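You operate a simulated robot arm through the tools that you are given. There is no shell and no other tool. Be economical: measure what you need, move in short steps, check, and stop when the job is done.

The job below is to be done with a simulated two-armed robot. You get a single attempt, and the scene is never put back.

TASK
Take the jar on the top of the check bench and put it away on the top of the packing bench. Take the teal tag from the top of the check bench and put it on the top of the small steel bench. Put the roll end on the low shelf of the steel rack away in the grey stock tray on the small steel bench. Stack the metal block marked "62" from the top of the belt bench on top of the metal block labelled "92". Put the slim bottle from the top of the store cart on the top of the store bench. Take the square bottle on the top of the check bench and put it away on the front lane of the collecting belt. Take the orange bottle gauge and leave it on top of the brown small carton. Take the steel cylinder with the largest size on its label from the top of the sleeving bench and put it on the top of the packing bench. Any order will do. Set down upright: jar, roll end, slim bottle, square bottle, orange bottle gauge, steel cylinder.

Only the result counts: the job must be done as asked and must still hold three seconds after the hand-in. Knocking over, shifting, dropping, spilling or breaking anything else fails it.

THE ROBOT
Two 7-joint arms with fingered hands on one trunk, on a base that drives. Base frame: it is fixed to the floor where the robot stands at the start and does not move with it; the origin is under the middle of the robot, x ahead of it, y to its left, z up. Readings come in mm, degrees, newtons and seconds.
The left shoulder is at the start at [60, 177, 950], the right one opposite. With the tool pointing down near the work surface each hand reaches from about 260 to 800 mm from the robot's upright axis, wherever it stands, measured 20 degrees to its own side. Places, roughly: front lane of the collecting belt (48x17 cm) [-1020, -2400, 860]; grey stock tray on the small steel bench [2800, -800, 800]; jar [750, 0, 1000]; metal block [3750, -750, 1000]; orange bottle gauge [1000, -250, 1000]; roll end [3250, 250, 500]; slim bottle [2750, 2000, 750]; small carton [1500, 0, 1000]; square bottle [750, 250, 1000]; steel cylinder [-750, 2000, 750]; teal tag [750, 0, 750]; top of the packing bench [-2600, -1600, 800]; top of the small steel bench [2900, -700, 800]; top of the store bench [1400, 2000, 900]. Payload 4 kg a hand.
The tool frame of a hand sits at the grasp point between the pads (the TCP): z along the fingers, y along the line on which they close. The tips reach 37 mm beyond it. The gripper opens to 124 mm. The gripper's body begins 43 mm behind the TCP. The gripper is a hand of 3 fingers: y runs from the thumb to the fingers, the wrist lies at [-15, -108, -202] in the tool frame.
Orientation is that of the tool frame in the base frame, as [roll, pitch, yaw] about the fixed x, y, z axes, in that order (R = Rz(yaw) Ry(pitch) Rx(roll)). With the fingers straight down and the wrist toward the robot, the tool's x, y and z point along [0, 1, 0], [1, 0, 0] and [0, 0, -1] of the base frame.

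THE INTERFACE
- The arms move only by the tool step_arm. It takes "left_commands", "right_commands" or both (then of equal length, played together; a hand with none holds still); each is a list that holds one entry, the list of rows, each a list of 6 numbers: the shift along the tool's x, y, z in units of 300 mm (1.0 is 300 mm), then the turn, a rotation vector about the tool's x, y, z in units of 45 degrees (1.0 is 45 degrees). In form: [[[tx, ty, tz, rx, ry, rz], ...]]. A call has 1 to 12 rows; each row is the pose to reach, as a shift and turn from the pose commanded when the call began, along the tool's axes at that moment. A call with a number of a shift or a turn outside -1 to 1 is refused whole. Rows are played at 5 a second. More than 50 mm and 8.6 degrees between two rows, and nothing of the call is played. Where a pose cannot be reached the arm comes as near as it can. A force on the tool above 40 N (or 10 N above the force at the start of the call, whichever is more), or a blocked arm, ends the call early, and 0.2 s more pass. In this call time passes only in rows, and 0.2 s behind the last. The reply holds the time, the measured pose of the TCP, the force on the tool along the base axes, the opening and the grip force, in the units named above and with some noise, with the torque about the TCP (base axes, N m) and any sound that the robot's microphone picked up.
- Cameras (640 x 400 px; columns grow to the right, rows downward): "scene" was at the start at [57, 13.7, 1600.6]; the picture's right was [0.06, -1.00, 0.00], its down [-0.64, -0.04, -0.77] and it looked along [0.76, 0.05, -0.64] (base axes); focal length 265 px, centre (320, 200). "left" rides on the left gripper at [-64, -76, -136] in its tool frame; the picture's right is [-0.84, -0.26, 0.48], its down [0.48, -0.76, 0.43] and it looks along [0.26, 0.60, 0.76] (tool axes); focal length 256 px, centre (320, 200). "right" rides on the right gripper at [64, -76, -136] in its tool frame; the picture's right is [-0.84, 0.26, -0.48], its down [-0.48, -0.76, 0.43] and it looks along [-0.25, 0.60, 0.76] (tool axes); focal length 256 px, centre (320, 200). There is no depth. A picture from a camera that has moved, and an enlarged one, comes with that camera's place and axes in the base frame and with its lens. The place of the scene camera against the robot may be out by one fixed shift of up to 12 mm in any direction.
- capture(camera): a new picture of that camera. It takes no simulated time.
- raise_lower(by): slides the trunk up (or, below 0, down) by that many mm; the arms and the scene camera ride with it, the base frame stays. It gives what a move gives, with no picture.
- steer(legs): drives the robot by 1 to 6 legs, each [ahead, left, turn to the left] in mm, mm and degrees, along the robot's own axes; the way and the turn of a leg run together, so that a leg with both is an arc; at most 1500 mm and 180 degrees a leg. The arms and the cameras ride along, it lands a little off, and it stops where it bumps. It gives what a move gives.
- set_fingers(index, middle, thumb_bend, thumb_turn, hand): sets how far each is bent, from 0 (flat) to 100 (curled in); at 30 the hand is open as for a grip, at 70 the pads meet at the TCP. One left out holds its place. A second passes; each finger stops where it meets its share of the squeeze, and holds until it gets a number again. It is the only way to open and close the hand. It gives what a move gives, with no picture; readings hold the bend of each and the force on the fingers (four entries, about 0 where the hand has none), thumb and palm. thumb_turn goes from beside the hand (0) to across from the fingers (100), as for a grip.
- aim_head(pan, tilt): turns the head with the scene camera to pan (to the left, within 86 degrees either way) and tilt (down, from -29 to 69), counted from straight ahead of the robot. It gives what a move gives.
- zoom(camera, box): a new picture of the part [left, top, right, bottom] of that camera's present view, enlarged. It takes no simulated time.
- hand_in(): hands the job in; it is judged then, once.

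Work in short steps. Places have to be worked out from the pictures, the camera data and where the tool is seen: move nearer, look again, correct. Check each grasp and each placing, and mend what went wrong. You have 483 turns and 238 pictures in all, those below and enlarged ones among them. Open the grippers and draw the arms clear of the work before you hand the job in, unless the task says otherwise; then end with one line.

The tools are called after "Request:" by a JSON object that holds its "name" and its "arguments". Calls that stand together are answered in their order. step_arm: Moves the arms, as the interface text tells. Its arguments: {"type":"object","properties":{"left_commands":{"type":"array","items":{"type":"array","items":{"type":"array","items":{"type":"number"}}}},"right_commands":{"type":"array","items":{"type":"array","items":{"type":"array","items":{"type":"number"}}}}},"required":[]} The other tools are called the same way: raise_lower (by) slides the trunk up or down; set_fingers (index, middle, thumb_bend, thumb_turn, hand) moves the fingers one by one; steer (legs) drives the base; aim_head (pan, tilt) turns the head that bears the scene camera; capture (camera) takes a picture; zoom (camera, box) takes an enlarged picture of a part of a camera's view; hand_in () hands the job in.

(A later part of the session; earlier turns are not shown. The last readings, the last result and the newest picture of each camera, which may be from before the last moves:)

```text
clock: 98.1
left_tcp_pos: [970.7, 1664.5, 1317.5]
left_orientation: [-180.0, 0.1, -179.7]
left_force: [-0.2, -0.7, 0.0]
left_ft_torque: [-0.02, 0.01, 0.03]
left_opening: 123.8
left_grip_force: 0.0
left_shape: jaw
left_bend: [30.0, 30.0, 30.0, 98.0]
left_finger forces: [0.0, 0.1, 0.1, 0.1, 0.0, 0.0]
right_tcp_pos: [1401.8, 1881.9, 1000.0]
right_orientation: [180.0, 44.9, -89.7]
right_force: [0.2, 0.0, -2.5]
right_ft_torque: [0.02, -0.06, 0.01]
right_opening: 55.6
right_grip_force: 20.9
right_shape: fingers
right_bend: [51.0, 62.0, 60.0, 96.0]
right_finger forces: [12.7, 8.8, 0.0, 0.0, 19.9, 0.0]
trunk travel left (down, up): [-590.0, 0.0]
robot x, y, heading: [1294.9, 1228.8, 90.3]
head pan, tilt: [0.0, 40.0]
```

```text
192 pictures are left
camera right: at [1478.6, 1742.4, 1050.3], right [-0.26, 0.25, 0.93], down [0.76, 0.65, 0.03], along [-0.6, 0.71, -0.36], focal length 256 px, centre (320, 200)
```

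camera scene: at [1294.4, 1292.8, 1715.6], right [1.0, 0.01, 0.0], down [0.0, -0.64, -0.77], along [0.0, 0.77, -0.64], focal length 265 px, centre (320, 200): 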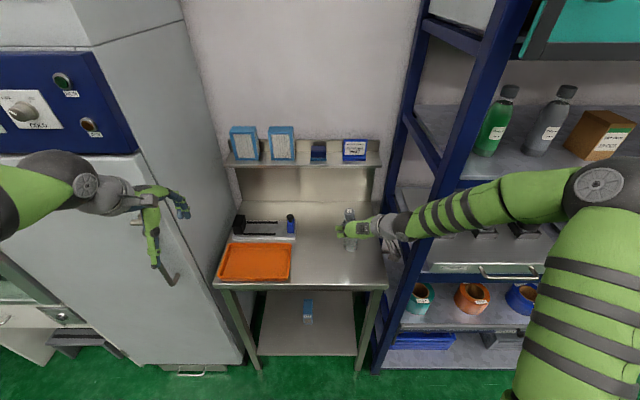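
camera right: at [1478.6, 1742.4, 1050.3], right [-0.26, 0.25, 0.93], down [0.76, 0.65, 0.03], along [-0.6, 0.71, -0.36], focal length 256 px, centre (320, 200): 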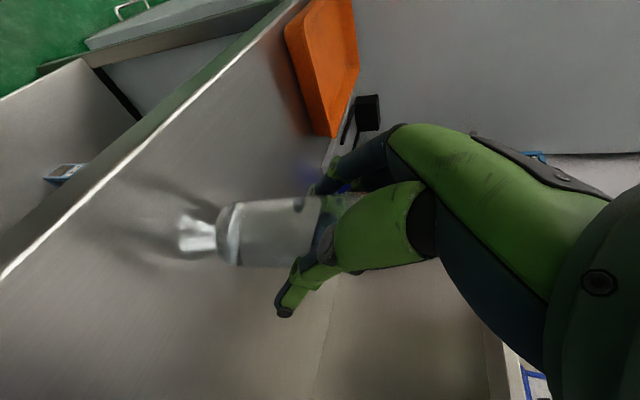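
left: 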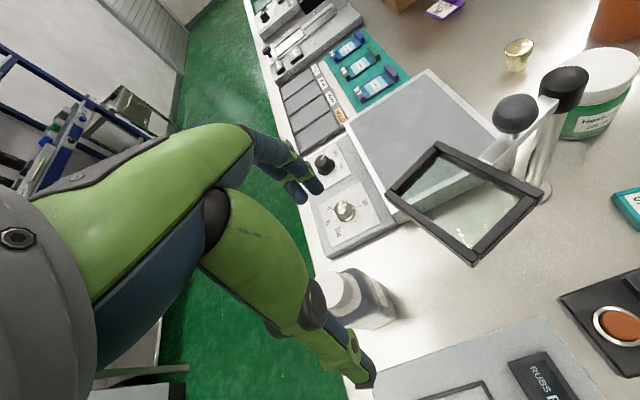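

Shadow closing; ~8 mm more.

Request:
{"name": "step_arm", "arguments": {"right_commands": [[[0.006, 0, 0.006, 0, 0, 0], [0.012, 0, 0.012, 0, 0, 0], [0.017, 0, 0.017, 0, 0, 0]]]}}

Request:
{"name": "step_arm", "arguments": {"right_commands": [[[0.006, 0, 0.006, 0, 0, 0], [0.01, 0, 0.01, 0, 0, 0]]]}}

Request:
{"name": "capture", "arguments": {"camera": "right"}}

```text
clock: 98.9
left_tcp_pos: [970.4, 1665.4, 1317.1]
left_orientation: [180.0, 0.1, -179.7]
left_force: [-0.8, -0.6, -0.2]
left_ft_torque: [0.0, -0.05, -0.01]
left_opening: 123.8
left_grip_force: 0.1
left_shape: jaw
left_bend: [30.0, 30.0, 30.0, 98.0]
left_finger forces: [0.0, 0.0, 0.0, 0.0, 0.1, 0.1]
right_tcp_pos: [1403.2, 1881.8, 991.2]
right_orientation: [-179.9, 45.0, -89.5]
right_force: [0.5, -0.5, -3.6]
right_ft_torque: [0.0, -0.06, 0.0]
right_opening: 55.3
right_grip_force: 20.5
right_shape: fingers
right_bend: [51.0, 62.0, 60.0, 96.0]
right_finger forces: [12.7, 8.8, 0.0, 0.0, 20.1, 0.1]
trunk travel left (down, up): [-590.0, 0.0]
robot x, y, heading: [1290.5, 1224.4, 90.4]
head pan, tilt: [0.0, 40.0]
```

```text
clock: 99.5
left_tcp_pos: [970.3, 1665.7, 1318.5]
left_orientation: [179.9, 0.0, -179.7]
left_force: [0.6, -0.4, -0.1]
left_ft_torque: [0.01, 0.0, -0.03]
left_opening: 123.6
left_grip_force: 0.0
left_shape: jaw
left_bend: [30.0, 30.0, 30.0, 98.0]
left_finger forces: [0.1, 0.1, 0.0, 0.0, 0.1, 0.0]
right_tcp_pos: [1402.9, 1882.5, 987.5]
right_orientation: [-179.9, 44.9, -89.5]
right_force: [-0.1, 0.1, -2.4]
right_ft_torque: [0.01, -0.04, 0.0]
right_opening: 55.2
right_grip_force: 20.3
right_shape: fingers
right_bend: [51.0, 62.0, 60.0, 96.0]
right_finger forces: [12.7, 8.8, 0.1, 0.1, 20.1, 0.1]
trunk travel left (down, up): [-590.0, 0.0]
robot x, y, heading: [1292.5, 1230.2, 90.1]
head pan, tilt: [0.0, 40.0]
```

```text
191 pictures are left
camera right: at [1479.2, 1742.0, 1038.7], right [-0.26, 0.25, 0.93], down [0.76, 0.65, 0.03], along [-0.6, 0.71, -0.36], focal length 256 px, centre (320, 200)
```

right: 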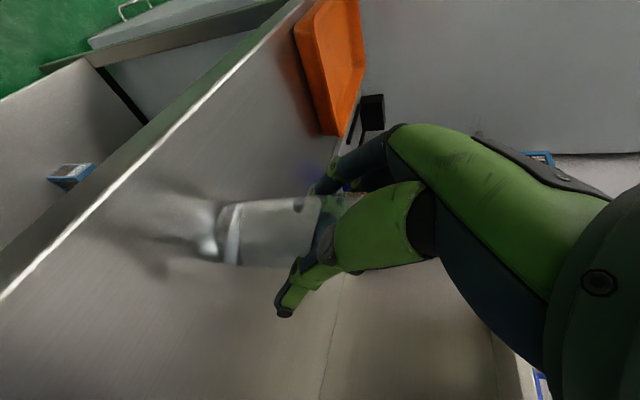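

Continue in small steps.

Request:
{"name": "step_arm", "arguments": {"right_commands": [[[0.006, 0, 0.006, 0, 0, 0], [0.012, 0, 0.012, 0, 0, 0]]]}}

Request:
{"name": "step_arm", "arguments": {"right_commands": [[[0.006, 0, 0.006, 0, 0, 0], [0.012, 0, 0.012, 0, 0, 0]]]}}

Request:
{"name": "step_arm", "arguments": {"right_commands": [[[0.006, 0, 0.006, 0, 0, 0], [0.01, 0, 0.01, 0, 0, 0]]]}}

Request:
{"name": "capture", "arguments": {"camera": "right"}}

```text
clock: 100.1
left_tcp_pos: [971.5, 1665.4, 1317.3]
left_orientation: [180.0, 0.1, -179.7]
left_force: [0.5, 0.3, -0.3]
left_ft_torque: [0.0, 0.04, -0.06]
left_opening: 123.7
left_grip_force: 0.0
left_shape: jaw
left_bend: [30.0, 30.0, 30.0, 98.0]
left_finger forces: [0.1, 0.0, 0.0, 0.0, 0.0, 0.0]
right_tcp_pos: [1403.1, 1882.4, 984.5]
right_orientation: [-180.0, 45.1, -89.7]
right_force: [0.5, 0.3, 3.9]
right_ft_torque: [0.05, 0.05, -0.04]
right_opening: 55.7
right_grip_force: 21.7
right_shape: fingers
right_bend: [51.0, 62.0, 60.0, 97.0]
right_finger forces: [12.1, 9.9, 0.0, 0.0, 21.9, 0.0]
trunk travel left (down, up): [-590.0, 0.0]
robot x, y, heading: [1289.9, 1228.2, 90.4]
head pan, tilt: [0.0, 40.0]
```

```text
clock: 100.7
left_tcp_pos: [971.9, 1662.0, 1318.5]
left_orientation: [180.0, 0.1, -179.6]
left_force: [-0.2, 0.2, 0.6]
left_ft_torque: [0.02, -0.01, 0.02]
left_opening: 123.6
left_grip_force: 0.0
left_shape: jaw
left_bend: [30.0, 30.0, 30.0, 98.0]
left_finger forces: [0.0, 0.1, 0.0, 0.1, 0.0, 0.0]
right_tcp_pos: [1403.4, 1883.2, 981.1]
right_orientation: [179.9, 45.3, -89.8]
right_force: [5.0, 2.1, 28.2]
right_ft_torque: [0.31, 0.4, -0.05]
right_opening: 55.6
right_grip_force: 25.2
right_shape: fingers
right_bend: [51.0, 62.0, 59.0, 98.0]
right_finger forces: [11.3, 12.6, 0.0, 0.0, 26.7, 0.0]
trunk travel left (down, up): [-590.0, 0.0]
robot x, y, heading: [1294.8, 1226.5, 90.3]
head pan, tilt: [0.0, 40.0]
```

```text
clock: 101.3
left_tcp_pos: [971.7, 1663.3, 1318.2]
left_orientation: [-179.9, 0.1, -179.8]
left_force: [0.0, 0.8, 0.3]
left_ft_torque: [-0.01, -0.02, 0.02]
left_opening: 124.0
left_grip_force: 0.0
left_shape: jaw
left_bend: [30.0, 30.0, 30.0, 98.0]
left_finger forces: [0.0, 0.0, 0.1, 0.0, 0.0, 0.0]
right_tcp_pos: [1402.2, 1880.9, 973.8]
right_orientation: [-180.0, 45.0, -89.6]
right_force: [2.4, 3.6, 21.7]
right_ft_torque: [0.28, 0.51, -0.09]
right_opening: 53.9
right_grip_force: 21.7
right_shape: fingers
right_bend: [52.0, 63.0, 60.0, 98.0]
right_finger forces: [11.4, 10.1, 0.0, 0.0, 21.9, 0.0]
trunk travel left (down, up): [-590.0, 0.0]
robot x, y, heading: [1292.2, 1227.6, 90.3]
head pan, tilt: [0.0, 40.0]
```

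```text
190 pictures are left
camera right: at [1478.3, 1741.1, 1024.7], right [-0.26, 0.25, 0.93], down [0.76, 0.65, 0.03], along [-0.6, 0.71, -0.36], focal length 256 px, centre (320, 200)
```

right: 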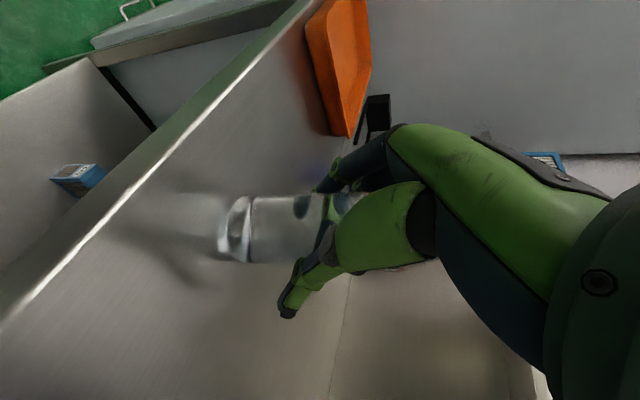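

Contact made, bottle stands. Ease up 5 mm, open, withdraw.

Request:
{"name": "step_arm", "arguments": {"right_commands": [[[-0.01, 0, -0.01, 0, 0, 0]]]}}

Request:
{"name": "set_fingers", "arguments": {"hand": "right", "index": 46, "middle": 55, "thumb_bend": 53}}

Request:
{"name": "set_fingers", "arguments": {"hand": "right", "index": 30, "middle": 30, "thumb_bend": 30}}

Request:
{"name": "step_arm", "arguments": {"right_commands": [[[0, 0, -0.1, 0, 0, 0], [0, 0, -0.22, 0, 0, 0], [0, 0, -0.36, 0, 0, 0], [0, 0, -0.5, 0, 0, 0]]]}}

Request:
{"name": "capture", "arguments": {"camera": "right"}}

```text
clock: 101.7
left_tcp_pos: [970.4, 1664.2, 1317.7]
left_orientation: [-180.0, 0.0, -179.6]
left_force: [0.6, -0.9, -0.8]
left_ft_torque: [0.03, -0.02, -0.01]
left_opening: 123.7
left_grip_force: 0.0
left_shape: jaw
left_bend: [30.0, 30.0, 30.0, 98.0]
left_finger forces: [0.0, 0.0, 0.0, 0.0, 0.0, 0.0]
right_tcp_pos: [1401.4, 1880.2, 975.2]
right_orientation: [-179.9, 44.7, -89.6]
right_force: [0.0, 2.2, 4.8]
right_ft_torque: [0.16, 0.21, -0.1]
right_opening: 53.5
right_grip_force: 21.6
right_shape: fingers
right_bend: [52.0, 63.0, 60.0, 97.0]
right_finger forces: [11.9, 10.5, 0.0, 0.0, 20.1, 0.0]
trunk travel left (down, up): [-590.0, 0.0]
robot x, y, heading: [1294.7, 1228.1, 90.4]
head pan, tilt: [0.0, 40.0]
```

```text
clock: 102.7
left_tcp_pos: [970.8, 1664.8, 1318.3]
left_orientation: [-180.0, 0.1, -179.7]
left_force: [0.2, -0.1, 0.6]
left_ft_torque: [0.01, -0.01, -0.01]
left_opening: 123.5
left_grip_force: 0.1
left_shape: jaw
left_bend: [30.0, 30.0, 30.0, 98.0]
left_finger forces: [0.0, 0.1, 0.0, 0.1, 0.0, 0.0]
right_tcp_pos: [1403.0, 1880.8, 977.2]
right_orientation: [179.9, 44.9, -89.7]
right_force: [0.6, 0.4, -0.7]
right_ft_torque: [0.01, 0.03, 0.02]
right_opening: 64.0
right_grip_force: 0.2
right_shape: fingers
right_bend: [46.0, 55.0, 53.0, 97.0]
right_finger forces: [0.1, 0.1, 0.0, 0.0, 0.2, 0.0]
trunk travel left (down, up): [-590.0, 0.0]
robot x, y, heading: [1294.4, 1227.4, 90.3]
head pan, tilt: [0.0, 40.0]
```

```text
clock: 103.7
left_tcp_pos: [970.5, 1665.1, 1317.8]
left_orientation: [-179.9, 0.1, -179.6]
left_force: [-0.2, 0.4, 0.6]
left_ft_torque: [0.02, 0.0, -0.02]
left_opening: 123.6
left_grip_force: 0.1
left_shape: jaw
left_bend: [30.0, 30.0, 30.0, 98.0]
left_finger forces: [0.0, 0.0, 0.1, 0.1, 0.0, 0.0]
right_tcp_pos: [1402.8, 1881.4, 976.9]
right_orientation: [180.0, 44.9, -89.6]
right_force: [0.2, -0.3, 0.4]
right_ft_torque: [0.03, 0.0, -0.01]
right_opening: 123.2
right_grip_force: 0.1
right_shape: fingers
right_bend: [30.0, 30.0, 30.0, 97.0]
right_finger forces: [0.0, 0.0, 0.1, 0.0, 0.0, 0.1]
trunk travel left (down, up): [-590.0, 0.0]
robot x, y, heading: [1291.3, 1227.6, 90.1]
head pan, tilt: [0.0, 40.0]
```

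```text
clock: 104.7
left_tcp_pos: [971.9, 1663.4, 1318.3]
left_orientation: [-180.0, 0.1, -179.7]
left_force: [0.6, 0.2, 0.8]
left_ft_torque: [-0.02, 0.02, 0.0]
left_opening: 123.6
left_grip_force: 0.1
left_shape: jaw
left_bend: [30.0, 30.0, 30.0, 98.0]
left_finger forces: [0.0, 0.1, 0.0, 0.0, 0.0, 0.1]
right_tcp_pos: [1401.9, 1773.4, 1084.0]
right_orientation: [179.9, 45.0, -89.7]
right_force: [-0.6, -0.4, 0.1]
right_ft_torque: [-0.01, 0.01, -0.02]
right_opening: 123.3
right_grip_force: 0.1
right_shape: fingers
right_bend: [30.0, 30.0, 30.0, 98.0]
right_finger forces: [0.1, 0.1, 0.0, 0.0, 0.1, 0.0]
trunk travel left (down, up): [-590.0, 0.0]
robot x, y, heading: [1292.4, 1229.1, 90.3]
head pan, tilt: [0.0, 40.0]
```

```text
189 pictures are left
camera right: at [1478.7, 1634.9, 1134.3], right [-0.26, 0.25, 0.93], down [0.76, 0.65, 0.03], along [-0.6, 0.71, -0.36], focal length 256 px, centre (320, 200)
```

right: 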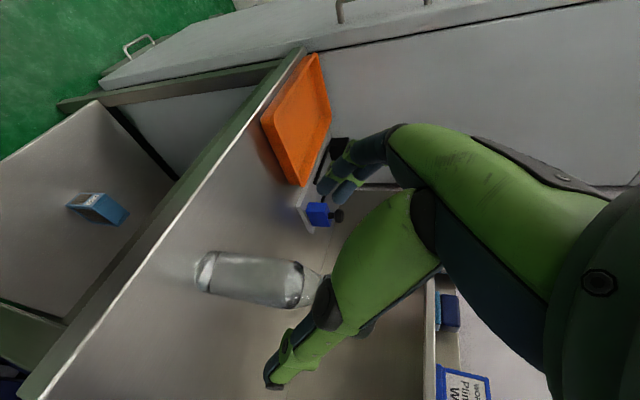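

Slim bottle stands on the store bench. Next I go to the front end of the check bench for the teal tag (left hand, top‑down). Drive: back off, turn, return along the aisle.

Request:
{"name": "steer", "arguments": {"legs": [[-330, 0, 0], [0, 0, -90.2], [-1500, 0, 0], [0, -900, 0]]}}

Request:
{"name": "aim_head", "arguments": {"pan": 0, "tilt": 55}}

Request:
{"name": "capture", "arguments": {"camera": "scene"}}

```text
clock: 122.0
left_tcp_pos: [250.0, 342.6, 1318.3]
left_orientation: [179.9, -0.1, 89.8]
left_force: [-0.2, -0.8, -0.3]
left_ft_torque: [0.02, -0.01, 0.01]
left_opening: 124.0
left_grip_force: 0.1
left_shape: jaw
left_bend: [30.0, 30.0, 30.0, 98.0]
left_finger forces: [0.0, 0.0, 0.0, 0.0, 0.1, 0.0]
right_tcp_pos: [360.0, -90.5, 1082.6]
right_orientation: [180.0, 44.9, 179.8]
right_force: [0.2, 0.4, 0.4]
right_ft_torque: [0.01, 0.02, 0.0]
right_opening: 123.2
right_grip_force: 0.0
right_shape: fingers
right_bend: [30.0, 30.0, 30.0, 98.0]
right_finger forces: [0.0, 0.1, 0.1, 0.0, 0.0, 0.1]
trunk travel left (down, up): [-590.0, 0.0]
robot x, y, heading: [-190.1, 22.1, -0.1]
head pan, tilt: [0.0, 40.0]
```

```text
clock: 122.7
left_tcp_pos: [249.9, 344.0, 1317.0]
left_orientation: [-180.0, 0.1, 89.8]
left_force: [-0.5, -0.2, 0.3]
left_ft_torque: [0.0, -0.01, -0.04]
left_opening: 123.4
left_grip_force: 0.1
left_shape: jaw
left_bend: [30.0, 30.0, 30.0, 98.0]
left_finger forces: [0.0, 0.0, 0.0, 0.0, 0.0, 0.0]
right_tcp_pos: [359.2, -89.7, 1082.4]
right_orientation: [-180.0, 45.1, -180.0]
right_force: [0.3, 0.1, 0.3]
right_ft_torque: [-0.03, 0.01, -0.01]
right_opening: 123.0
right_grip_force: 0.1
right_shape: fingers
right_bend: [30.0, 30.0, 30.0, 98.0]
right_finger forces: [0.0, 0.0, 0.0, 0.0, 0.0, 0.0]
trunk travel left (down, up): [-590.0, 0.0]
robot x, y, heading: [-189.0, 26.8, -0.1]
head pan, tilt: [0.0, 55.0]
```

```text
188 pictures are left
camera scene: at [-144.4, 32.6, 1695.1], right [0.0, -1.0, 0.0], down [-0.82, 0.0, -0.57], along [0.57, 0.0, -0.82], focal length 265 px, centre (320, 200)
```

scene: 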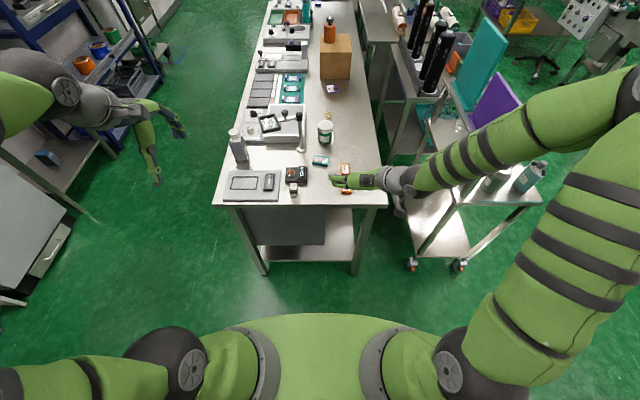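

I pull the right hand back to the right, then drive ahead to x≈75.

Request:
{"name": "step_arm", "arguments": {"right_commands": [[[0.04, -0.1, -0.1, 0, 0, 0], [0.08, -0.2, -0.2, 0, 0, 0], [0.13, -0.3, -0.3, 0, 0, 0], [0.17, -0.4, -0.4, 0, 0, 0], [0.21, -0.5, -0.49, 0, 0, 0]]]}}

Request:
{"name": "steer", "arguments": {"legs": [[260, -25, 0]]}}

Request:
{"name": "zoom", "arguments": {"camera": "scene", "box": [210, 80, 450, 230]}}

Request:
{"name": "capture", "arguments": {"camera": "left"}}

```text
clock: 123.9
left_tcp_pos: [250.0, 342.0, 1317.6]
left_orientation: [-180.0, 0.0, 90.0]
left_force: [0.0, 0.2, 1.0]
left_ft_torque: [-0.02, -0.02, -0.05]
left_opening: 123.7
left_grip_force: 0.0
left_shape: jaw
left_bend: [30.0, 30.0, 30.0, 98.0]
left_finger forces: [0.1, 0.0, 0.0, 0.1, 0.0, 0.0]
right_tcp_pos: [240.5, -260.6, 1152.0]
right_orientation: [179.7, 44.8, 179.9]
right_force: [-0.7, -0.8, -0.2]
right_ft_torque: [0.03, -0.03, 0.0]
right_opening: 123.6
right_grip_force: 0.1
right_shape: fingers
right_bend: [30.0, 30.0, 30.0, 98.0]
right_finger forces: [0.0, 0.0, 0.1, 0.0, 0.1, 0.2]
right hand out of reach, approached as far as the arm can: row 3, 4, 5
trunk travel left (down, up): [-590.0, 0.0]
robot x, y, heading: [-191.9, 27.7, -0.1]
head pan, tilt: [0.0, 55.0]
```

```text
clock: 125.8
left_tcp_pos: [514.1, 318.4, 1316.9]
left_orientation: [-179.9, 0.1, 89.9]
left_force: [-0.4, 1.0, 0.3]
left_ft_torque: [0.02, 0.04, 0.01]
left_opening: 123.7
left_grip_force: 0.0
left_shape: jaw
left_bend: [30.0, 30.0, 30.0, 98.0]
left_finger forces: [0.1, 0.0, 0.0, 0.0, 0.0, 0.0]
right_tcp_pos: [504.2, -285.7, 1151.3]
right_orientation: [-179.9, 44.9, -179.8]
right_force: [0.2, -0.3, -0.7]
right_ft_torque: [0.04, 0.0, 0.02]
right_opening: 123.3
right_grip_force: 0.0
right_shape: fingers
right_bend: [30.0, 30.0, 30.0, 98.0]
right_finger forces: [0.1, 0.0, 0.0, 0.1, 0.0, 0.1]
trunk travel left (down, up): [-590.0, 0.0]
robot x, y, heading: [80.2, -3.8, -0.4]
head pan, tilt: [0.0, 55.0]
```

```text
2.67 times, centred on (330, 155) of scene
camera zoom: at [119.5, 7.2, 1695.0], right [0.0, -1.0, 0.0], down [-0.82, 0.0, -0.57], along [0.57, 0.0, -0.82], focal length 706 px, centre (293, 320)
```

zoom: 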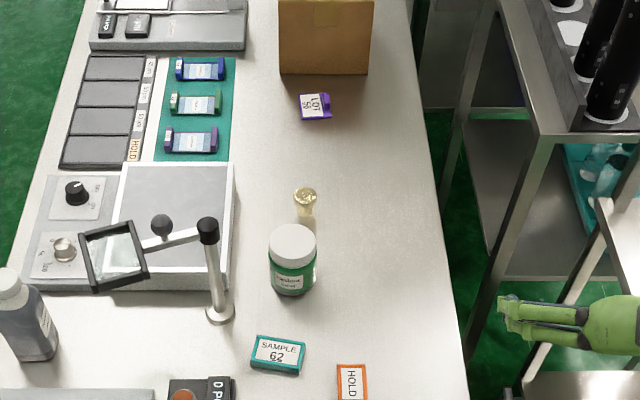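

```text
186 pictures are left
camera left: at [438.4, 255.0, 1454.4], right [-0.26, -0.84, -0.48], down [-0.76, 0.48, -0.43], along [0.6, 0.25, -0.76], focal length 256 px, centre (320, 200)
```

left: 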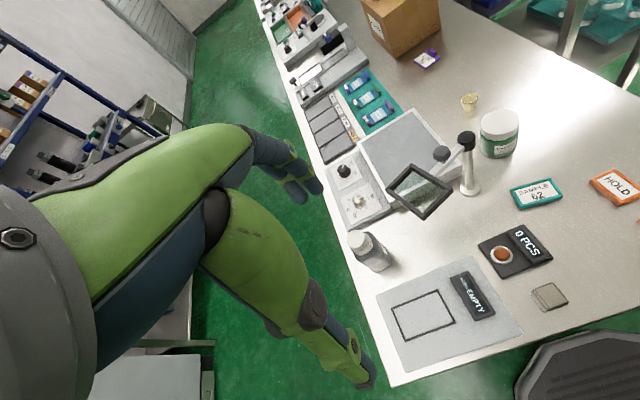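

Tag ("SAMPLE 62") is near (643,15,862). I move the left hand high over it first (z≈1165, above the magnifier's post), then look down.

Request:
{"name": "step_arm", "arguments": {"left_commands": [[[-0.125, 0.054, 0.06, 0, 0, 0], [-0.25, 0.108, 0.12, 0, 0, 0], [-0.375, 0.162, 0.18, 0, 0, 0], [-0.5, 0.217, 0.25, 0, 0, 0], [-0.625, 0.27, 0.31, 0, 0, 0], [-0.75, 0.325, 0.37, 0, 0, 0], [-0.875, 0.38, 0.44, 0, 0, 0], [-1.0, 0.433, 0.5, 0, 0, 0]]]}}

Request:
{"name": "capture", "arguments": {"camera": "left"}}

Request:
{"name": "zoom", "arguments": {"camera": "scene", "box": [210, 80, 450, 230]}}

```text
clock: 127.6
left_tcp_pos: [641.6, 17.6, 1166.9]
left_orientation: [180.0, 0.0, 89.9]
left_force: [0.3, -0.5, 0.0]
left_ft_torque: [-0.01, 0.0, -0.04]
left_opening: 123.8
left_grip_force: 0.0
left_shape: jaw
left_bend: [30.0, 30.0, 30.0, 98.0]
left_finger forces: [0.0, 0.0, 0.0, 0.0, 0.0, 0.0]
right_tcp_pos: [506.3, -286.8, 1150.4]
right_orientation: [179.9, 44.9, -179.9]
right_force: [0.2, -0.3, -0.5]
right_ft_torque: [-0.02, -0.01, 0.02]
right_opening: 123.2
right_grip_force: 0.0
right_shape: fingers
right_bend: [30.0, 30.0, 30.0, 98.0]
right_finger forces: [0.0, 0.0, 0.1, 0.1, 0.1, 0.0]
trunk travel left (down, up): [-590.0, 0.0]
robot x, y, heading: [69.5, -0.3, -0.2]
head pan, tilt: [0.0, 55.0]
```

```text
185 pictures are left
camera left: at [565.7, -45.7, 1304.4], right [-0.26, -0.84, -0.48], down [-0.76, 0.48, -0.43], along [0.6, 0.25, -0.76], focal length 256 px, centre (320, 200)
```

left: 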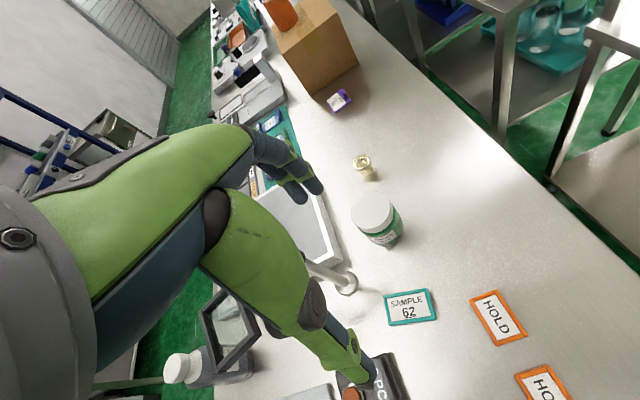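

```text
2.67 times, centred on (330, 155) of scene
camera zoom: at [118.9, 6.1, 1695.0], right [0.0, -1.0, 0.0], down [-0.82, 0.0, -0.57], along [0.57, 0.0, -0.82], focal length 706 px, centre (293, 320)
```

zoom: 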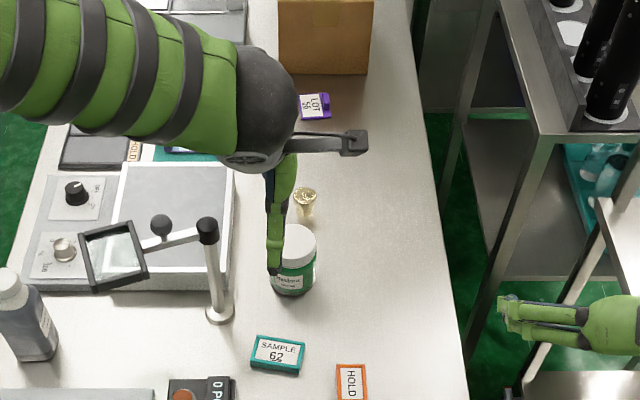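

Tag: centre (642,17), 70×45 mm, long side tilted ~14°. I turn the hand +14° about its axis, pre-close to ~70 mm, and descend to z≈960.

Request:
{"name": "set_fingers", "arguments": {"hand": "left", "index": 44, "middle": 53, "thumb_bend": 51}}

Request:
{"name": "step_arm", "arguments": {"left_commands": [[[0, 0, 0.1, 0, 0, 0.1], [0, 0, 0.22, 0, 0, 0.2], [0, 0, 0.34, 0, 0, 0.3], [0, 0, 0.46, 0, 0, 0.3], [0, 0, 0.58, 0, 0, 0.3], [0, 0, 0.69, 0, 0, 0.3]]]}}

Request:
{"name": "capture", "arguments": {"camera": "left"}}

Request:
{"name": "zoom", "arguments": {"camera": "scene", "box": [210, 80, 450, 230]}}

```text
clock: 128.6
left_tcp_pos: [640.1, 18.6, 1168.0]
left_orientation: [-179.9, 0.1, 90.0]
left_force: [0.4, 0.3, 0.1]
left_ft_torque: [0.01, -0.03, -0.05]
left_opening: 70.5
left_grip_force: 0.0
left_shape: fingers
left_bend: [44.0, 53.0, 51.0, 98.0]
left_finger forces: [0.0, 0.0, 0.0, 0.0, 0.0, 0.0]
right_tcp_pos: [503.4, -285.0, 1152.8]
right_orientation: [180.0, 44.8, -179.9]
right_force: [-0.1, 0.2, -0.2]
right_ft_torque: [-0.05, -0.03, 0.0]
right_opening: 123.3
right_grip_force: 0.0
right_shape: fingers
right_bend: [30.0, 30.0, 30.0, 98.0]
right_finger forces: [0.0, 0.0, 0.0, 0.0, 0.0, 0.1]
trunk travel left (down, up): [-590.0, 0.0]
robot x, y, heading: [74.7, -2.3, -0.2]
head pan, tilt: [0.0, 55.0]
```

```text
clock: 130.0
left_tcp_pos: [644.3, 16.4, 961.5]
left_orientation: [180.0, 0.0, 76.4]
left_force: [0.0, -0.1, -0.1]
left_ft_torque: [0.01, 0.05, 0.0]
left_opening: 70.4
left_grip_force: 0.1
left_shape: fingers
left_bend: [44.0, 53.0, 51.0, 98.0]
left_finger forces: [0.1, 0.0, 0.0, 0.1, 0.0, 0.1]
right_tcp_pos: [504.9, -285.9, 1151.6]
right_orientation: [179.9, 44.8, 180.0]
right_force: [-0.2, 0.3, 0.3]
right_ft_torque: [-0.02, 0.02, -0.04]
right_opening: 123.2
right_grip_force: 0.1
right_shape: fingers
right_bend: [30.0, 30.0, 30.0, 98.0]
right_finger forces: [0.0, 0.1, 0.0, 0.1, 0.0, 0.0]
trunk travel left (down, up): [-590.0, 0.0]
robot x, y, heading: [73.9, -0.7, -0.1]
head pan, tilt: [0.0, 55.0]
```

```text
183 pictures are left
camera left: at [555.6, -26.2, 1097.7], right [-0.45, -0.75, -0.48], down [-0.63, 0.65, -0.44], along [0.64, 0.11, -0.76], focal length 256 px, centre (320, 200)
```

left: 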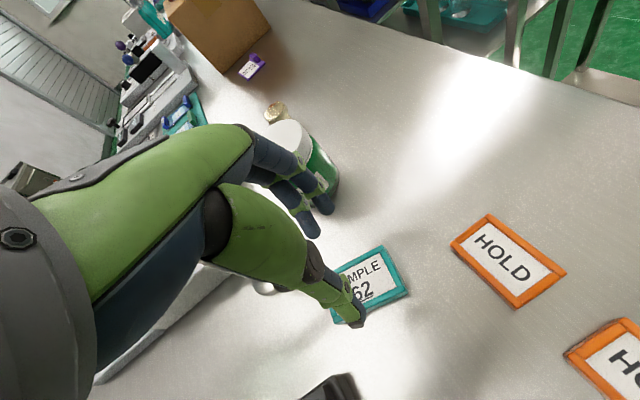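

```text
2.67 times, centred on (330, 155) of scene
camera zoom: at [119.0, 7.7, 1695.1], right [0.0, -1.0, 0.0], down [-0.82, 0.0, -0.57], along [0.57, 0.0, -0.82], focal length 706 px, centre (293, 320)
```

zoom: 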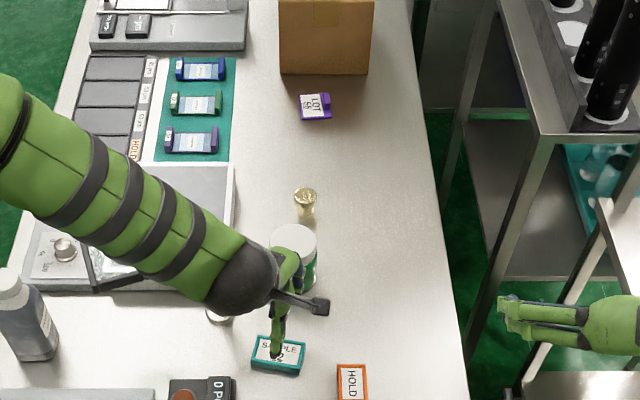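

Alignment looks right. Descend 50 mm, then creep to touch.

Request:
{"name": "step_arm", "arguments": {"left_commands": [[[0, 0, 0.08, 0, 0, 0], [0, 0, 0.16, 0, 0, 0]]]}}

Request:
{"name": "step_arm", "arguments": {"left_commands": [[[0, 0, 0.012, 0, 0, 0], [0, 0, 0.024, 0, 0, 0]]]}}

Request:
{"name": "capture", "arguments": {"camera": "left"}}

```text
clock: 130.6
left_tcp_pos: [642.4, 16.0, 915.0]
left_orientation: [179.9, 0.1, 76.3]
left_force: [0.0, -0.5, -0.4]
left_ft_torque: [0.02, -0.02, -0.01]
left_opening: 70.1
left_grip_force: 0.0
left_shape: fingers
left_bend: [44.0, 53.0, 51.0, 98.0]
left_finger forces: [0.0, 0.1, 0.0, 0.0, 0.0, 0.0]
right_tcp_pos: [504.6, -285.9, 1152.0]
right_orientation: [-179.9, 44.8, -179.9]
right_force: [0.5, -0.4, 0.8]
right_ft_torque: [0.01, 0.02, 0.01]
right_opening: 123.3
right_grip_force: 0.1
right_shape: fingers
right_bend: [30.0, 30.0, 30.0, 98.0]
right_finger forces: [0.0, 0.0, 0.1, 0.0, 0.0, 0.0]
trunk travel left (down, up): [-590.0, 0.0]
robot x, y, heading: [72.8, 0.9, -0.0]
head pan, tilt: [0.0, 55.0]
```

```text
clock: 131.2
left_tcp_pos: [643.2, 16.5, 906.7]
left_orientation: [-180.0, 0.0, 76.4]
left_force: [0.0, 0.6, 0.2]
left_ft_torque: [-0.01, -0.01, 0.0]
left_opening: 70.4
left_grip_force: 0.0
left_shape: fingers
left_bend: [44.0, 53.0, 51.0, 98.0]
left_finger forces: [0.1, 0.0, 0.0, 0.0, 0.0, 0.0]
right_tcp_pos: [503.7, -285.6, 1151.8]
right_orientation: [-180.0, 44.9, 180.0]
right_force: [-0.4, -0.2, 0.0]
right_ft_torque: [-0.02, 0.04, -0.03]
right_opening: 123.4
right_grip_force: 0.1
right_shape: fingers
right_bend: [30.0, 30.0, 30.0, 98.0]
right_finger forces: [0.0, 0.0, 0.0, 0.1, 0.0, 0.0]
trunk travel left (down, up): [-590.0, 0.0]
robot x, y, heading: [72.7, -2.7, 0.3]
head pan, tilt: [0.0, 55.0]
```

```text
181 pictures are left
camera left: at [554.1, -26.3, 1043.0], right [-0.45, -0.75, -0.48], down [-0.63, 0.65, -0.44], along [0.64, 0.11, -0.76], focal length 256 px, centre (320, 200)
```

left: 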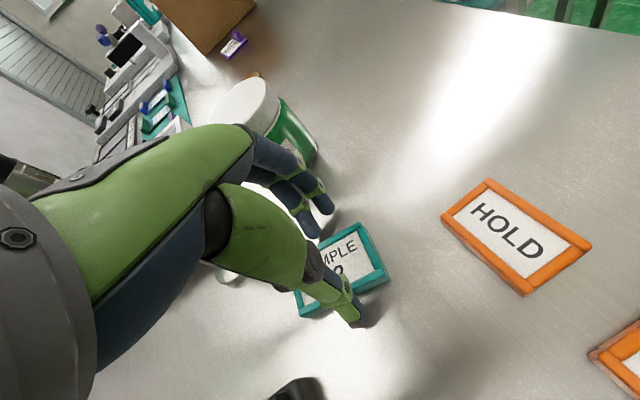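

Thumb and fingers straddle the tag. Creep down further.

Request:
{"name": "step_arm", "arguments": {"left_commands": [[[0, 0, 0.01, 0, 0, 0], [0, 0, 0.02, 0, 0, 0]]]}}

Request:
{"name": "step_arm", "arguments": {"left_commands": [[[0, 0, 0.01, 0, 0, 0]]]}}

Request:
{"name": "step_arm", "arguments": {"left_commands": [[[0, 0, 0.007, 0, 0, 0]]]}}

Request:
{"name": "capture", "arguments": {"camera": "left"}}

```text
clock: 131.8
left_tcp_pos: [643.4, 15.6, 901.1]
left_orientation: [179.8, -0.1, 76.5]
left_force: [1.3, 2.7, 13.7]
left_ft_torque: [-0.04, -0.47, 0.08]
left_opening: 70.5
left_grip_force: 6.6
left_shape: fingers
left_bend: [44.0, 53.0, 51.0, 98.0]
left_finger forces: [5.9, 6.1, 0.0, 0.0, 1.2, 0.1]
right_tcp_pos: [504.0, -288.1, 1152.1]
right_orientation: [180.0, 44.7, -179.9]
right_force: [0.9, 0.6, 0.6]
right_ft_torque: [-0.02, 0.01, 0.03]
right_opening: 123.4
right_grip_force: 0.0
right_shape: fingers
right_bend: [30.0, 30.0, 30.0, 98.0]
right_finger forces: [0.1, 0.0, 0.0, 0.1, 0.1, 0.0]
trunk travel left (down, up): [-590.0, 0.0]
robot x, y, heading: [75.1, -2.9, 0.2]
head pan, tilt: [0.0, 55.0]
```

```text
clock: 132.2
left_tcp_pos: [642.3, 16.6, 900.8]
left_orientation: [179.6, 0.1, 76.3]
left_force: [1.5, 3.8, 35.7]
left_ft_torque: [-0.26, -1.22, 0.1]
left_opening: 70.8
left_grip_force: 18.2
left_shape: fingers
left_bend: [43.0, 52.0, 51.0, 98.0]
left_finger forces: [21.7, 10.2, 0.0, 0.0, 4.1, 0.0]
right_tcp_pos: [503.9, -287.4, 1152.8]
right_orientation: [-179.9, 44.9, -179.7]
right_force: [-0.2, -0.2, 0.0]
right_ft_torque: [0.01, 0.01, 0.01]
right_opening: 123.2
right_grip_force: 0.2
right_shape: fingers
right_bend: [30.0, 30.0, 30.0, 98.0]
right_finger forces: [0.1, 0.0, 0.0, 0.0, 0.0, 0.1]
trunk travel left (down, up): [-590.0, 0.0]
robot x, y, heading: [76.9, -5.5, -0.0]
head pan, tilt: [0.0, 55.0]
```

```text
clock: 132.6
left_tcp_pos: [645.7, 16.0, 900.2]
left_orientation: [179.3, 0.2, 76.4]
left_force: [-3.0, 3.0, 22.5]
left_ft_torque: [-0.18, -0.5, 0.02]
left_opening: 70.5
left_grip_force: 11.2
left_shape: fingers
left_bend: [44.0, 54.0, 51.0, 98.0]
left_finger forces: [14.5, 4.3, 0.0, 0.0, 3.3, 0.0]
right_tcp_pos: [503.2, -284.6, 1152.1]
right_orientation: [-179.9, 44.8, -179.8]
right_force: [0.1, 0.6, 0.1]
right_ft_torque: [0.0, 0.04, 0.01]
right_opening: 123.3
right_grip_force: 0.0
right_shape: fingers
right_bend: [30.0, 30.0, 30.0, 98.0]
right_finger forces: [0.0, 0.1, 0.1, 0.0, 0.1, 0.0]
trunk travel left (down, up): [-590.0, 0.0]
robot x, y, heading: [75.6, 0.3, 0.1]
head pan, tilt: [0.0, 55.0]
stopped in row 1 (left hand): the force on the tool passed its limit at 49 N (the readings are from after the stop); the commanded pose is now the measured one
```

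```text
180 pictures are left
camera left: at [555.1, -27.2, 1036.6], right [-0.44, -0.76, -0.48], down [-0.62, 0.65, -0.45], along [0.65, 0.1, -0.75], focal length 256 px, centre (320, 200)
```

left: 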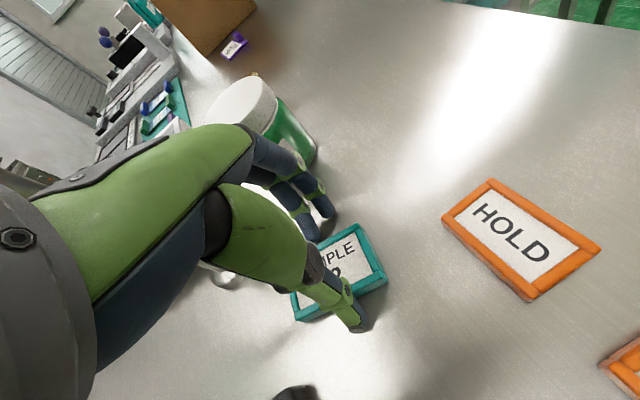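

The fingertips rest on the bench (TCP z≈902). Back up 4 mm and close on the tag.

Request:
{"name": "step_arm", "arguments": {"left_commands": [[[0, 0, -0.013, 0, 0, 0]]]}}

Request:
{"name": "set_fingers", "arguments": {"hand": "left", "index": 75, "middle": 75, "thumb_bend": 75}}

Request:
{"name": "capture", "arguments": {"camera": "left"}}

```text
clock: 133.0
left_tcp_pos: [642.9, 15.0, 902.8]
left_orientation: [179.5, 0.1, 76.5]
left_force: [-2.0, 0.0, 5.5]
left_ft_torque: [0.0, -0.08, 0.0]
left_opening: 70.3
left_grip_force: 2.3
left_shape: fingers
left_bend: [44.0, 53.0, 51.0, 98.0]
left_finger forces: [1.9, 2.1, 0.0, 0.0, 1.0, 0.1]
right_tcp_pos: [503.1, -286.9, 1150.9]
right_orientation: [-179.9, 44.8, -179.7]
right_force: [0.1, -0.3, 0.2]
right_ft_torque: [-0.01, 0.0, 0.0]
right_opening: 123.5
right_grip_force: 0.0
right_shape: fingers
right_bend: [30.0, 30.0, 30.0, 98.0]
right_finger forces: [0.0, 0.0, 0.1, 0.0, 0.0, 0.0]
trunk travel left (down, up): [-590.0, 0.0]
robot x, y, heading: [75.6, -6.1, -0.1]
head pan, tilt: [0.0, 55.0]
```

```text
clock: 134.0
left_tcp_pos: [642.9, 15.3, 902.5]
left_orientation: [179.5, 0.1, 76.5]
left_force: [1.8, 2.0, 6.7]
left_ft_torque: [-0.01, -0.25, 0.04]
left_opening: 44.1
left_grip_force: 22.2
left_shape: fingers
left_bend: [56.0, 58.0, 61.0, 96.0]
left_finger forces: [12.6, 11.6, 0.1, 0.0, 19.4, 0.1]
right_tcp_pos: [504.5, -286.8, 1150.2]
right_orientation: [-179.9, 44.8, -179.9]
right_force: [0.7, -0.3, 0.0]
right_ft_torque: [-0.02, 0.0, 0.0]
right_opening: 123.3
right_grip_force: 0.0
right_shape: fingers
right_bend: [30.0, 30.0, 30.0, 98.0]
right_finger forces: [0.0, 0.0, 0.0, 0.2, 0.0, 0.1]
trunk travel left (down, up): [-590.0, 0.0]
robot x, y, heading: [74.1, -6.0, 0.1]
head pan, tilt: [0.0, 55.0]
```

```text
179 pictures are left
camera left: at [555.2, -26.8, 1038.6], right [-0.44, -0.76, -0.48], down [-0.62, 0.65, -0.44], along [0.65, 0.11, -0.76], focal length 256 px, centre (320, 200)
```

left: 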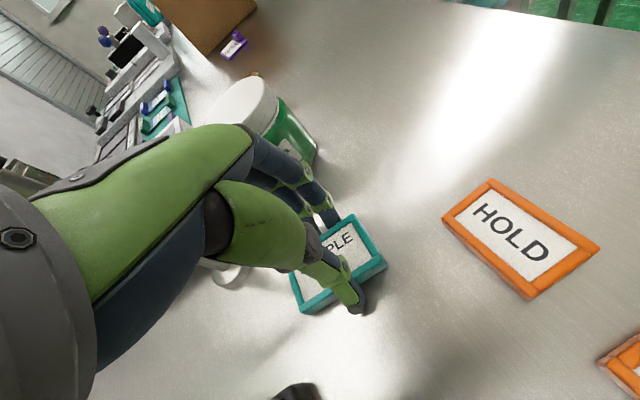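

Tag gripped at 44 mm (its width) with 22 N. Lift 60 mm and check.

Request:
{"name": "step_arm", "arguments": {"left_commands": [[[0, 0, -0.05, 0, 0, 0], [0, 0, -0.12, 0, 0, 0], [0, 0, -0.2, 0, 0, 0]]]}}

Request:
{"name": "capture", "arguments": {"camera": "left"}}

```text
clock: 134.8
left_tcp_pos: [644.7, 15.7, 962.2]
left_orientation: [179.6, 0.2, 76.4]
left_force: [0.7, 0.9, -0.9]
left_ft_torque: [-0.01, -0.01, 0.01]
left_opening: 44.0
left_grip_force: 19.9
left_shape: fingers
left_bend: [56.0, 58.0, 61.0, 96.0]
left_finger forces: [10.5, 9.4, 0.0, 0.0, 18.9, 0.0]
right_tcp_pos: [503.1, -286.9, 1151.1]
right_orientation: [-179.9, 44.8, -179.8]
right_force: [0.1, 0.2, -0.6]
right_ft_torque: [0.0, 0.0, 0.02]
right_opening: 123.5
right_grip_force: 0.1
right_shape: fingers
right_bend: [30.0, 30.0, 30.0, 98.0]
right_finger forces: [0.0, 0.0, 0.0, 0.0, 0.1, 0.0]
trunk travel left (down, up): [-590.0, 0.0]
robot x, y, heading: [72.2, 0.1, -0.1]
head pan, tilt: [0.0, 55.0]
```

```text
178 pictures are left
camera left: at [554.7, -26.9, 1098.6], right [-0.44, -0.76, -0.48], down [-0.62, 0.65, -0.44], along [0.65, 0.11, -0.76], focal length 256 px, centre (320, 200)
```

left: 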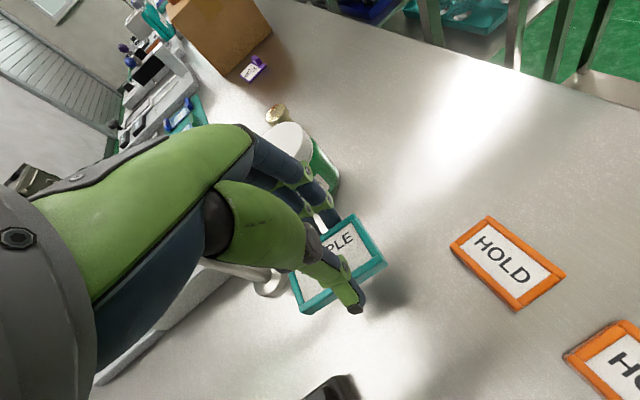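

Got it. Raise to ~1165, then back and left for driving.

Request:
{"name": "step_arm", "arguments": {"left_commands": [[[0, 0, -0.15, 0, 0, 0], [0, 0, -0.3, 0, 0, 0], [0, 0, -0.45, 0, 0, 0], [0, 0, -0.6, 0, 0, 0], [0, 0, -0.75, 0, 0, 0]]]}}

Request:
{"name": "step_arm", "arguments": {"left_commands": [[[0.1, -0.09, -0.03, 0, 0, 0], [0.2, -0.18, -0.06, 0, 0, 0], [0.3, -0.27, -0.09, 0, 0, 0], [0.4, -0.36, -0.12, 0, 0, 0], [0.5, -0.44, -0.15, 0, 0, 0], [0.6, -0.53, -0.18, 0, 0, 0], [0.7, -0.62, -0.2, 0, 0, 0], [0.8, -0.7, -0.2, 0, 0, 0]]]}}

Request:
{"name": "steer", "arguments": {"legs": [[-260, 0, 0], [0, 950, 0], [1400, 0, 0], [1300, 0, 0]]}}

Request:
{"name": "aim_head", "arguments": {"pan": -50, "tilt": 25}}

Request:
{"name": "capture", "arguments": {"camera": "scene"}}

```text
clock: 136.0
left_tcp_pos: [643.5, 15.7, 1186.7]
left_orientation: [179.6, 0.1, 76.4]
left_force: [0.1, -0.6, -1.2]
left_ft_torque: [0.0, 0.01, -0.01]
left_opening: 43.6
left_grip_force: 19.0
left_shape: fingers
left_bend: [56.0, 58.0, 61.0, 96.0]
left_finger forces: [10.1, 9.2, 0.0, 0.1, 18.3, 0.0]
right_tcp_pos: [504.1, -287.1, 1151.5]
right_orientation: [-179.9, 44.8, -179.8]
right_force: [-0.7, -0.3, -0.3]
right_ft_torque: [-0.01, 0.01, -0.02]
right_opening: 123.2
right_grip_force: 0.1
right_shape: fingers
right_bend: [30.0, 30.0, 30.0, 98.0]
right_finger forces: [0.1, 0.1, 0.0, 0.1, 0.0, 0.0]
trunk travel left (down, up): [-590.0, 0.0]
robot x, y, heading: [75.5, -0.8, -0.1]
head pan, tilt: [0.0, 55.0]
```

```text
clock: 137.8
left_tcp_pos: [494.3, 301.7, 1245.2]
left_orientation: [179.5, 0.1, 76.4]
left_force: [1.0, 0.2, -0.1]
left_ft_torque: [-0.01, -0.01, 0.0]
left_opening: 44.0
left_grip_force: 19.2
left_shape: fingers
left_bend: [56.0, 58.0, 61.0, 96.0]
left_finger forces: [9.9, 9.0, 0.1, 0.0, 18.1, 0.1]
right_tcp_pos: [504.3, -285.8, 1151.1]
right_orientation: [-180.0, 44.7, -179.8]
right_force: [1.5, 0.1, -0.7]
right_ft_torque: [0.0, 0.01, -0.02]
right_opening: 123.3
right_grip_force: 0.1
right_shape: fingers
right_bend: [30.0, 30.0, 30.0, 98.0]
right_finger forces: [0.1, 0.0, 0.1, 0.0, 0.0, 0.0]
trunk travel left (down, up): [-590.0, 0.0]
robot x, y, heading: [71.9, 0.3, -0.2]
head pan, tilt: [0.0, 55.0]
```

```text
clock: 157.0
left_tcp_pos: [2937.1, 1233.3, 1245.6]
left_orientation: [179.6, 0.1, 75.7]
left_force: [0.4, -0.5, -0.5]
left_ft_torque: [0.02, 0.0, -0.01]
left_opening: 43.8
left_grip_force: 18.6
left_shape: fingers
left_bend: [56.0, 58.0, 61.0, 96.0]
left_finger forces: [10.0, 8.9, 0.0, 0.1, 18.1, 0.0]
right_tcp_pos: [2940.2, 647.5, 1151.7]
right_orientation: [180.0, 44.8, 179.3]
right_force: [-0.7, 0.6, 0.1]
right_ft_torque: [0.0, 0.01, 0.01]
right_opening: 122.9
right_grip_force: 0.0
right_shape: fingers
right_bend: [30.0, 30.0, 30.0, 98.0]
right_finger forces: [0.1, 0.1, 0.1, 0.0, 0.0, 0.0]
trunk travel left (down, up): [-590.0, 0.0]
robot x, y, heading: [2515.5, 935.3, -1.0]
head pan, tilt: [0.0, 55.0]
```

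```text
clock: 158.1
left_tcp_pos: [2939.2, 1234.3, 1245.7]
left_orientation: [179.7, 0.1, 75.7]
left_force: [0.7, -0.2, -0.1]
left_ft_torque: [0.0, 0.01, -0.03]
left_opening: 44.1
left_grip_force: 18.3
left_shape: fingers
left_bend: [56.0, 58.0, 61.0, 96.0]
left_finger forces: [9.9, 9.0, 0.0, 0.1, 18.1, 0.0]
right_tcp_pos: [2940.4, 646.8, 1151.4]
right_orientation: [180.0, 44.8, 179.4]
right_force: [-1.3, -0.6, 0.2]
right_ft_torque: [-0.02, 0.02, 0.0]
right_opening: 123.2
right_grip_force: 0.1
right_shape: fingers
right_bend: [30.0, 30.0, 30.0, 98.0]
right_finger forces: [0.0, 0.0, 0.0, 0.0, 0.1, 0.1]
trunk travel left (down, up): [-590.0, 0.0]
robot x, y, heading: [2512.5, 937.6, -0.6]
head pan, tilt: [-50.0, 25.0]
```

```text
177 pictures are left
camera scene: at [2544.0, 875.8, 1739.0], right [-0.77, -0.63, 0.0], down [-0.27, 0.33, -0.91], along [0.57, -0.7, -0.42], focal length 265 px, centre (320, 200)
```

scene: 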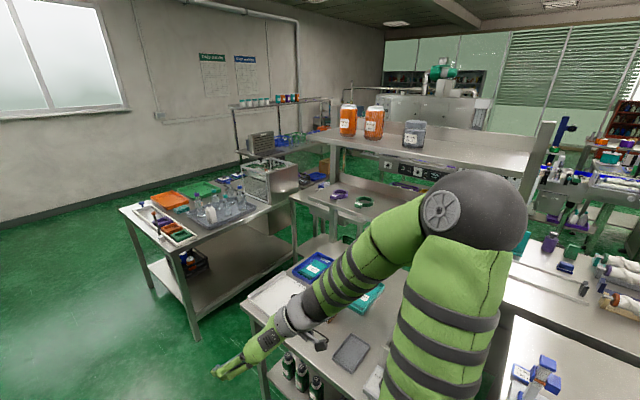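

The right arm hides much. I turn the whole robot to face −y here and look with the arms low in view.

Request:
{"name": "steer", "arguments": {"legs": [[300, 50, -89]]}}

Request:
{"name": "aim_head", "arguments": {"pan": 0, "tilt": 25}}

Request:
{"name": "capture", "arguments": {"camera": "scene"}}

Request:
{"name": "aim_head", "arguments": {"pan": 50, "tilt": 25}}

Request:
{"name": "capture", "arguments": {"camera": "scene"}}

```text
clock: 162.4
left_tcp_pos: [3028.2, 352.1, 1245.0]
left_orientation: [179.6, 0.1, -14.4]
left_force: [-0.2, 0.8, -0.4]
left_ft_torque: [0.01, 0.02, 0.01]
left_opening: 43.6
left_grip_force: 17.9
left_shape: fingers
left_bend: [56.0, 58.0, 61.0, 96.0]
left_finger forces: [9.5, 8.7, 0.1, 0.0, 17.3, 0.0]
right_tcp_pos: [2443.3, 350.4, 1151.3]
right_orientation: [179.9, 44.8, 89.4]
right_force: [-0.4, 0.2, 0.3]
right_ft_torque: [-0.03, 0.0, -0.02]
right_opening: 123.3
right_grip_force: 0.0
right_shape: fingers
right_bend: [30.0, 30.0, 30.0, 98.0]
right_finger forces: [0.0, 0.1, 0.0, 0.0, 0.0, 0.0]
trunk travel left (down, up): [-590.0, 0.0]
robot x, y, heading: [2734.3, 775.3, -91.0]
head pan, tilt: [-50.0, 25.0]
cut short: leg 1
```

```text
clock: 163.6
left_tcp_pos: [3029.0, 352.4, 1246.0]
left_orientation: [179.6, 0.1, -14.4]
left_force: [-0.1, -0.3, -0.5]
left_ft_torque: [0.0, 0.01, 0.03]
left_opening: 43.6
left_grip_force: 18.0
left_shape: fingers
left_bend: [56.0, 58.0, 61.0, 96.0]
left_finger forces: [9.5, 8.6, 0.0, 0.0, 17.3, 0.0]
right_tcp_pos: [2443.2, 350.3, 1151.4]
right_orientation: [-180.0, 44.8, 89.4]
right_force: [-0.3, 0.5, -0.5]
right_ft_torque: [0.02, 0.02, -0.01]
right_opening: 123.2
right_grip_force: 0.1
right_shape: fingers
right_bend: [30.0, 30.0, 30.0, 98.0]
right_finger forces: [0.0, 0.1, 0.0, 0.0, 0.0, 0.0]
trunk travel left (down, up): [-590.0, 0.0]
robot x, y, heading: [2730.7, 774.3, -91.0]
head pan, tilt: [0.0, 25.0]
```

```text
176 pictures are left
camera scene: at [2734.6, 722.5, 1739.0], right [-1.0, 0.02, 0.0], down [0.01, 0.42, -0.91], along [-0.01, -0.91, -0.42], focal length 265 px, centre (320, 200)
```

scene: 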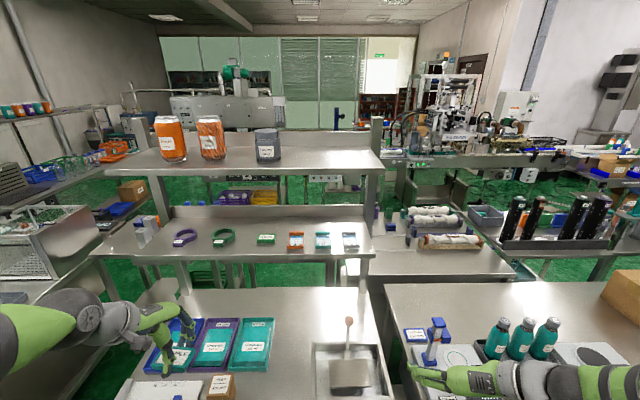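

```text
clock: 164.7
left_tcp_pos: [3029.0, 351.2, 1246.6]
left_orientation: [179.5, 0.0, -14.3]
left_force: [-0.3, 0.0, 0.2]
left_ft_torque: [0.02, 0.0, -0.02]
left_opening: 43.7
left_grip_force: 18.0
left_shape: fingers
left_bend: [56.0, 58.0, 61.0, 96.0]
left_finger forces: [9.5, 8.6, 0.0, 0.0, 17.3, 0.0]
right_tcp_pos: [2441.9, 349.9, 1151.2]
right_orientation: [180.0, 44.7, 89.3]
right_force: [0.2, -1.0, -0.5]
right_ft_torque: [0.01, 0.0, 0.0]
right_opening: 123.0
right_grip_force: 0.0
right_shape: fingers
right_bend: [30.0, 30.0, 30.0, 98.0]
right_finger forces: [0.0, 0.0, 0.1, 0.0, 0.0, 0.0]
trunk travel left (down, up): [-590.0, 0.0]
robot x, y, heading: [2736.5, 775.0, -90.9]
head pan, tilt: [50.0, 25.0]
```

```text
175 pictures are left
camera scene: at [2805.7, 754.3, 1739.0], right [-0.66, -0.76, 0.0], down [-0.32, 0.28, -0.91], along [0.68, -0.59, -0.42], focal length 265 px, centre (320, 200)
```

scene: 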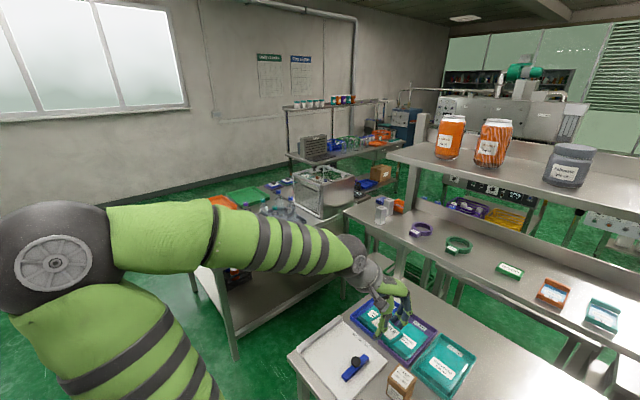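

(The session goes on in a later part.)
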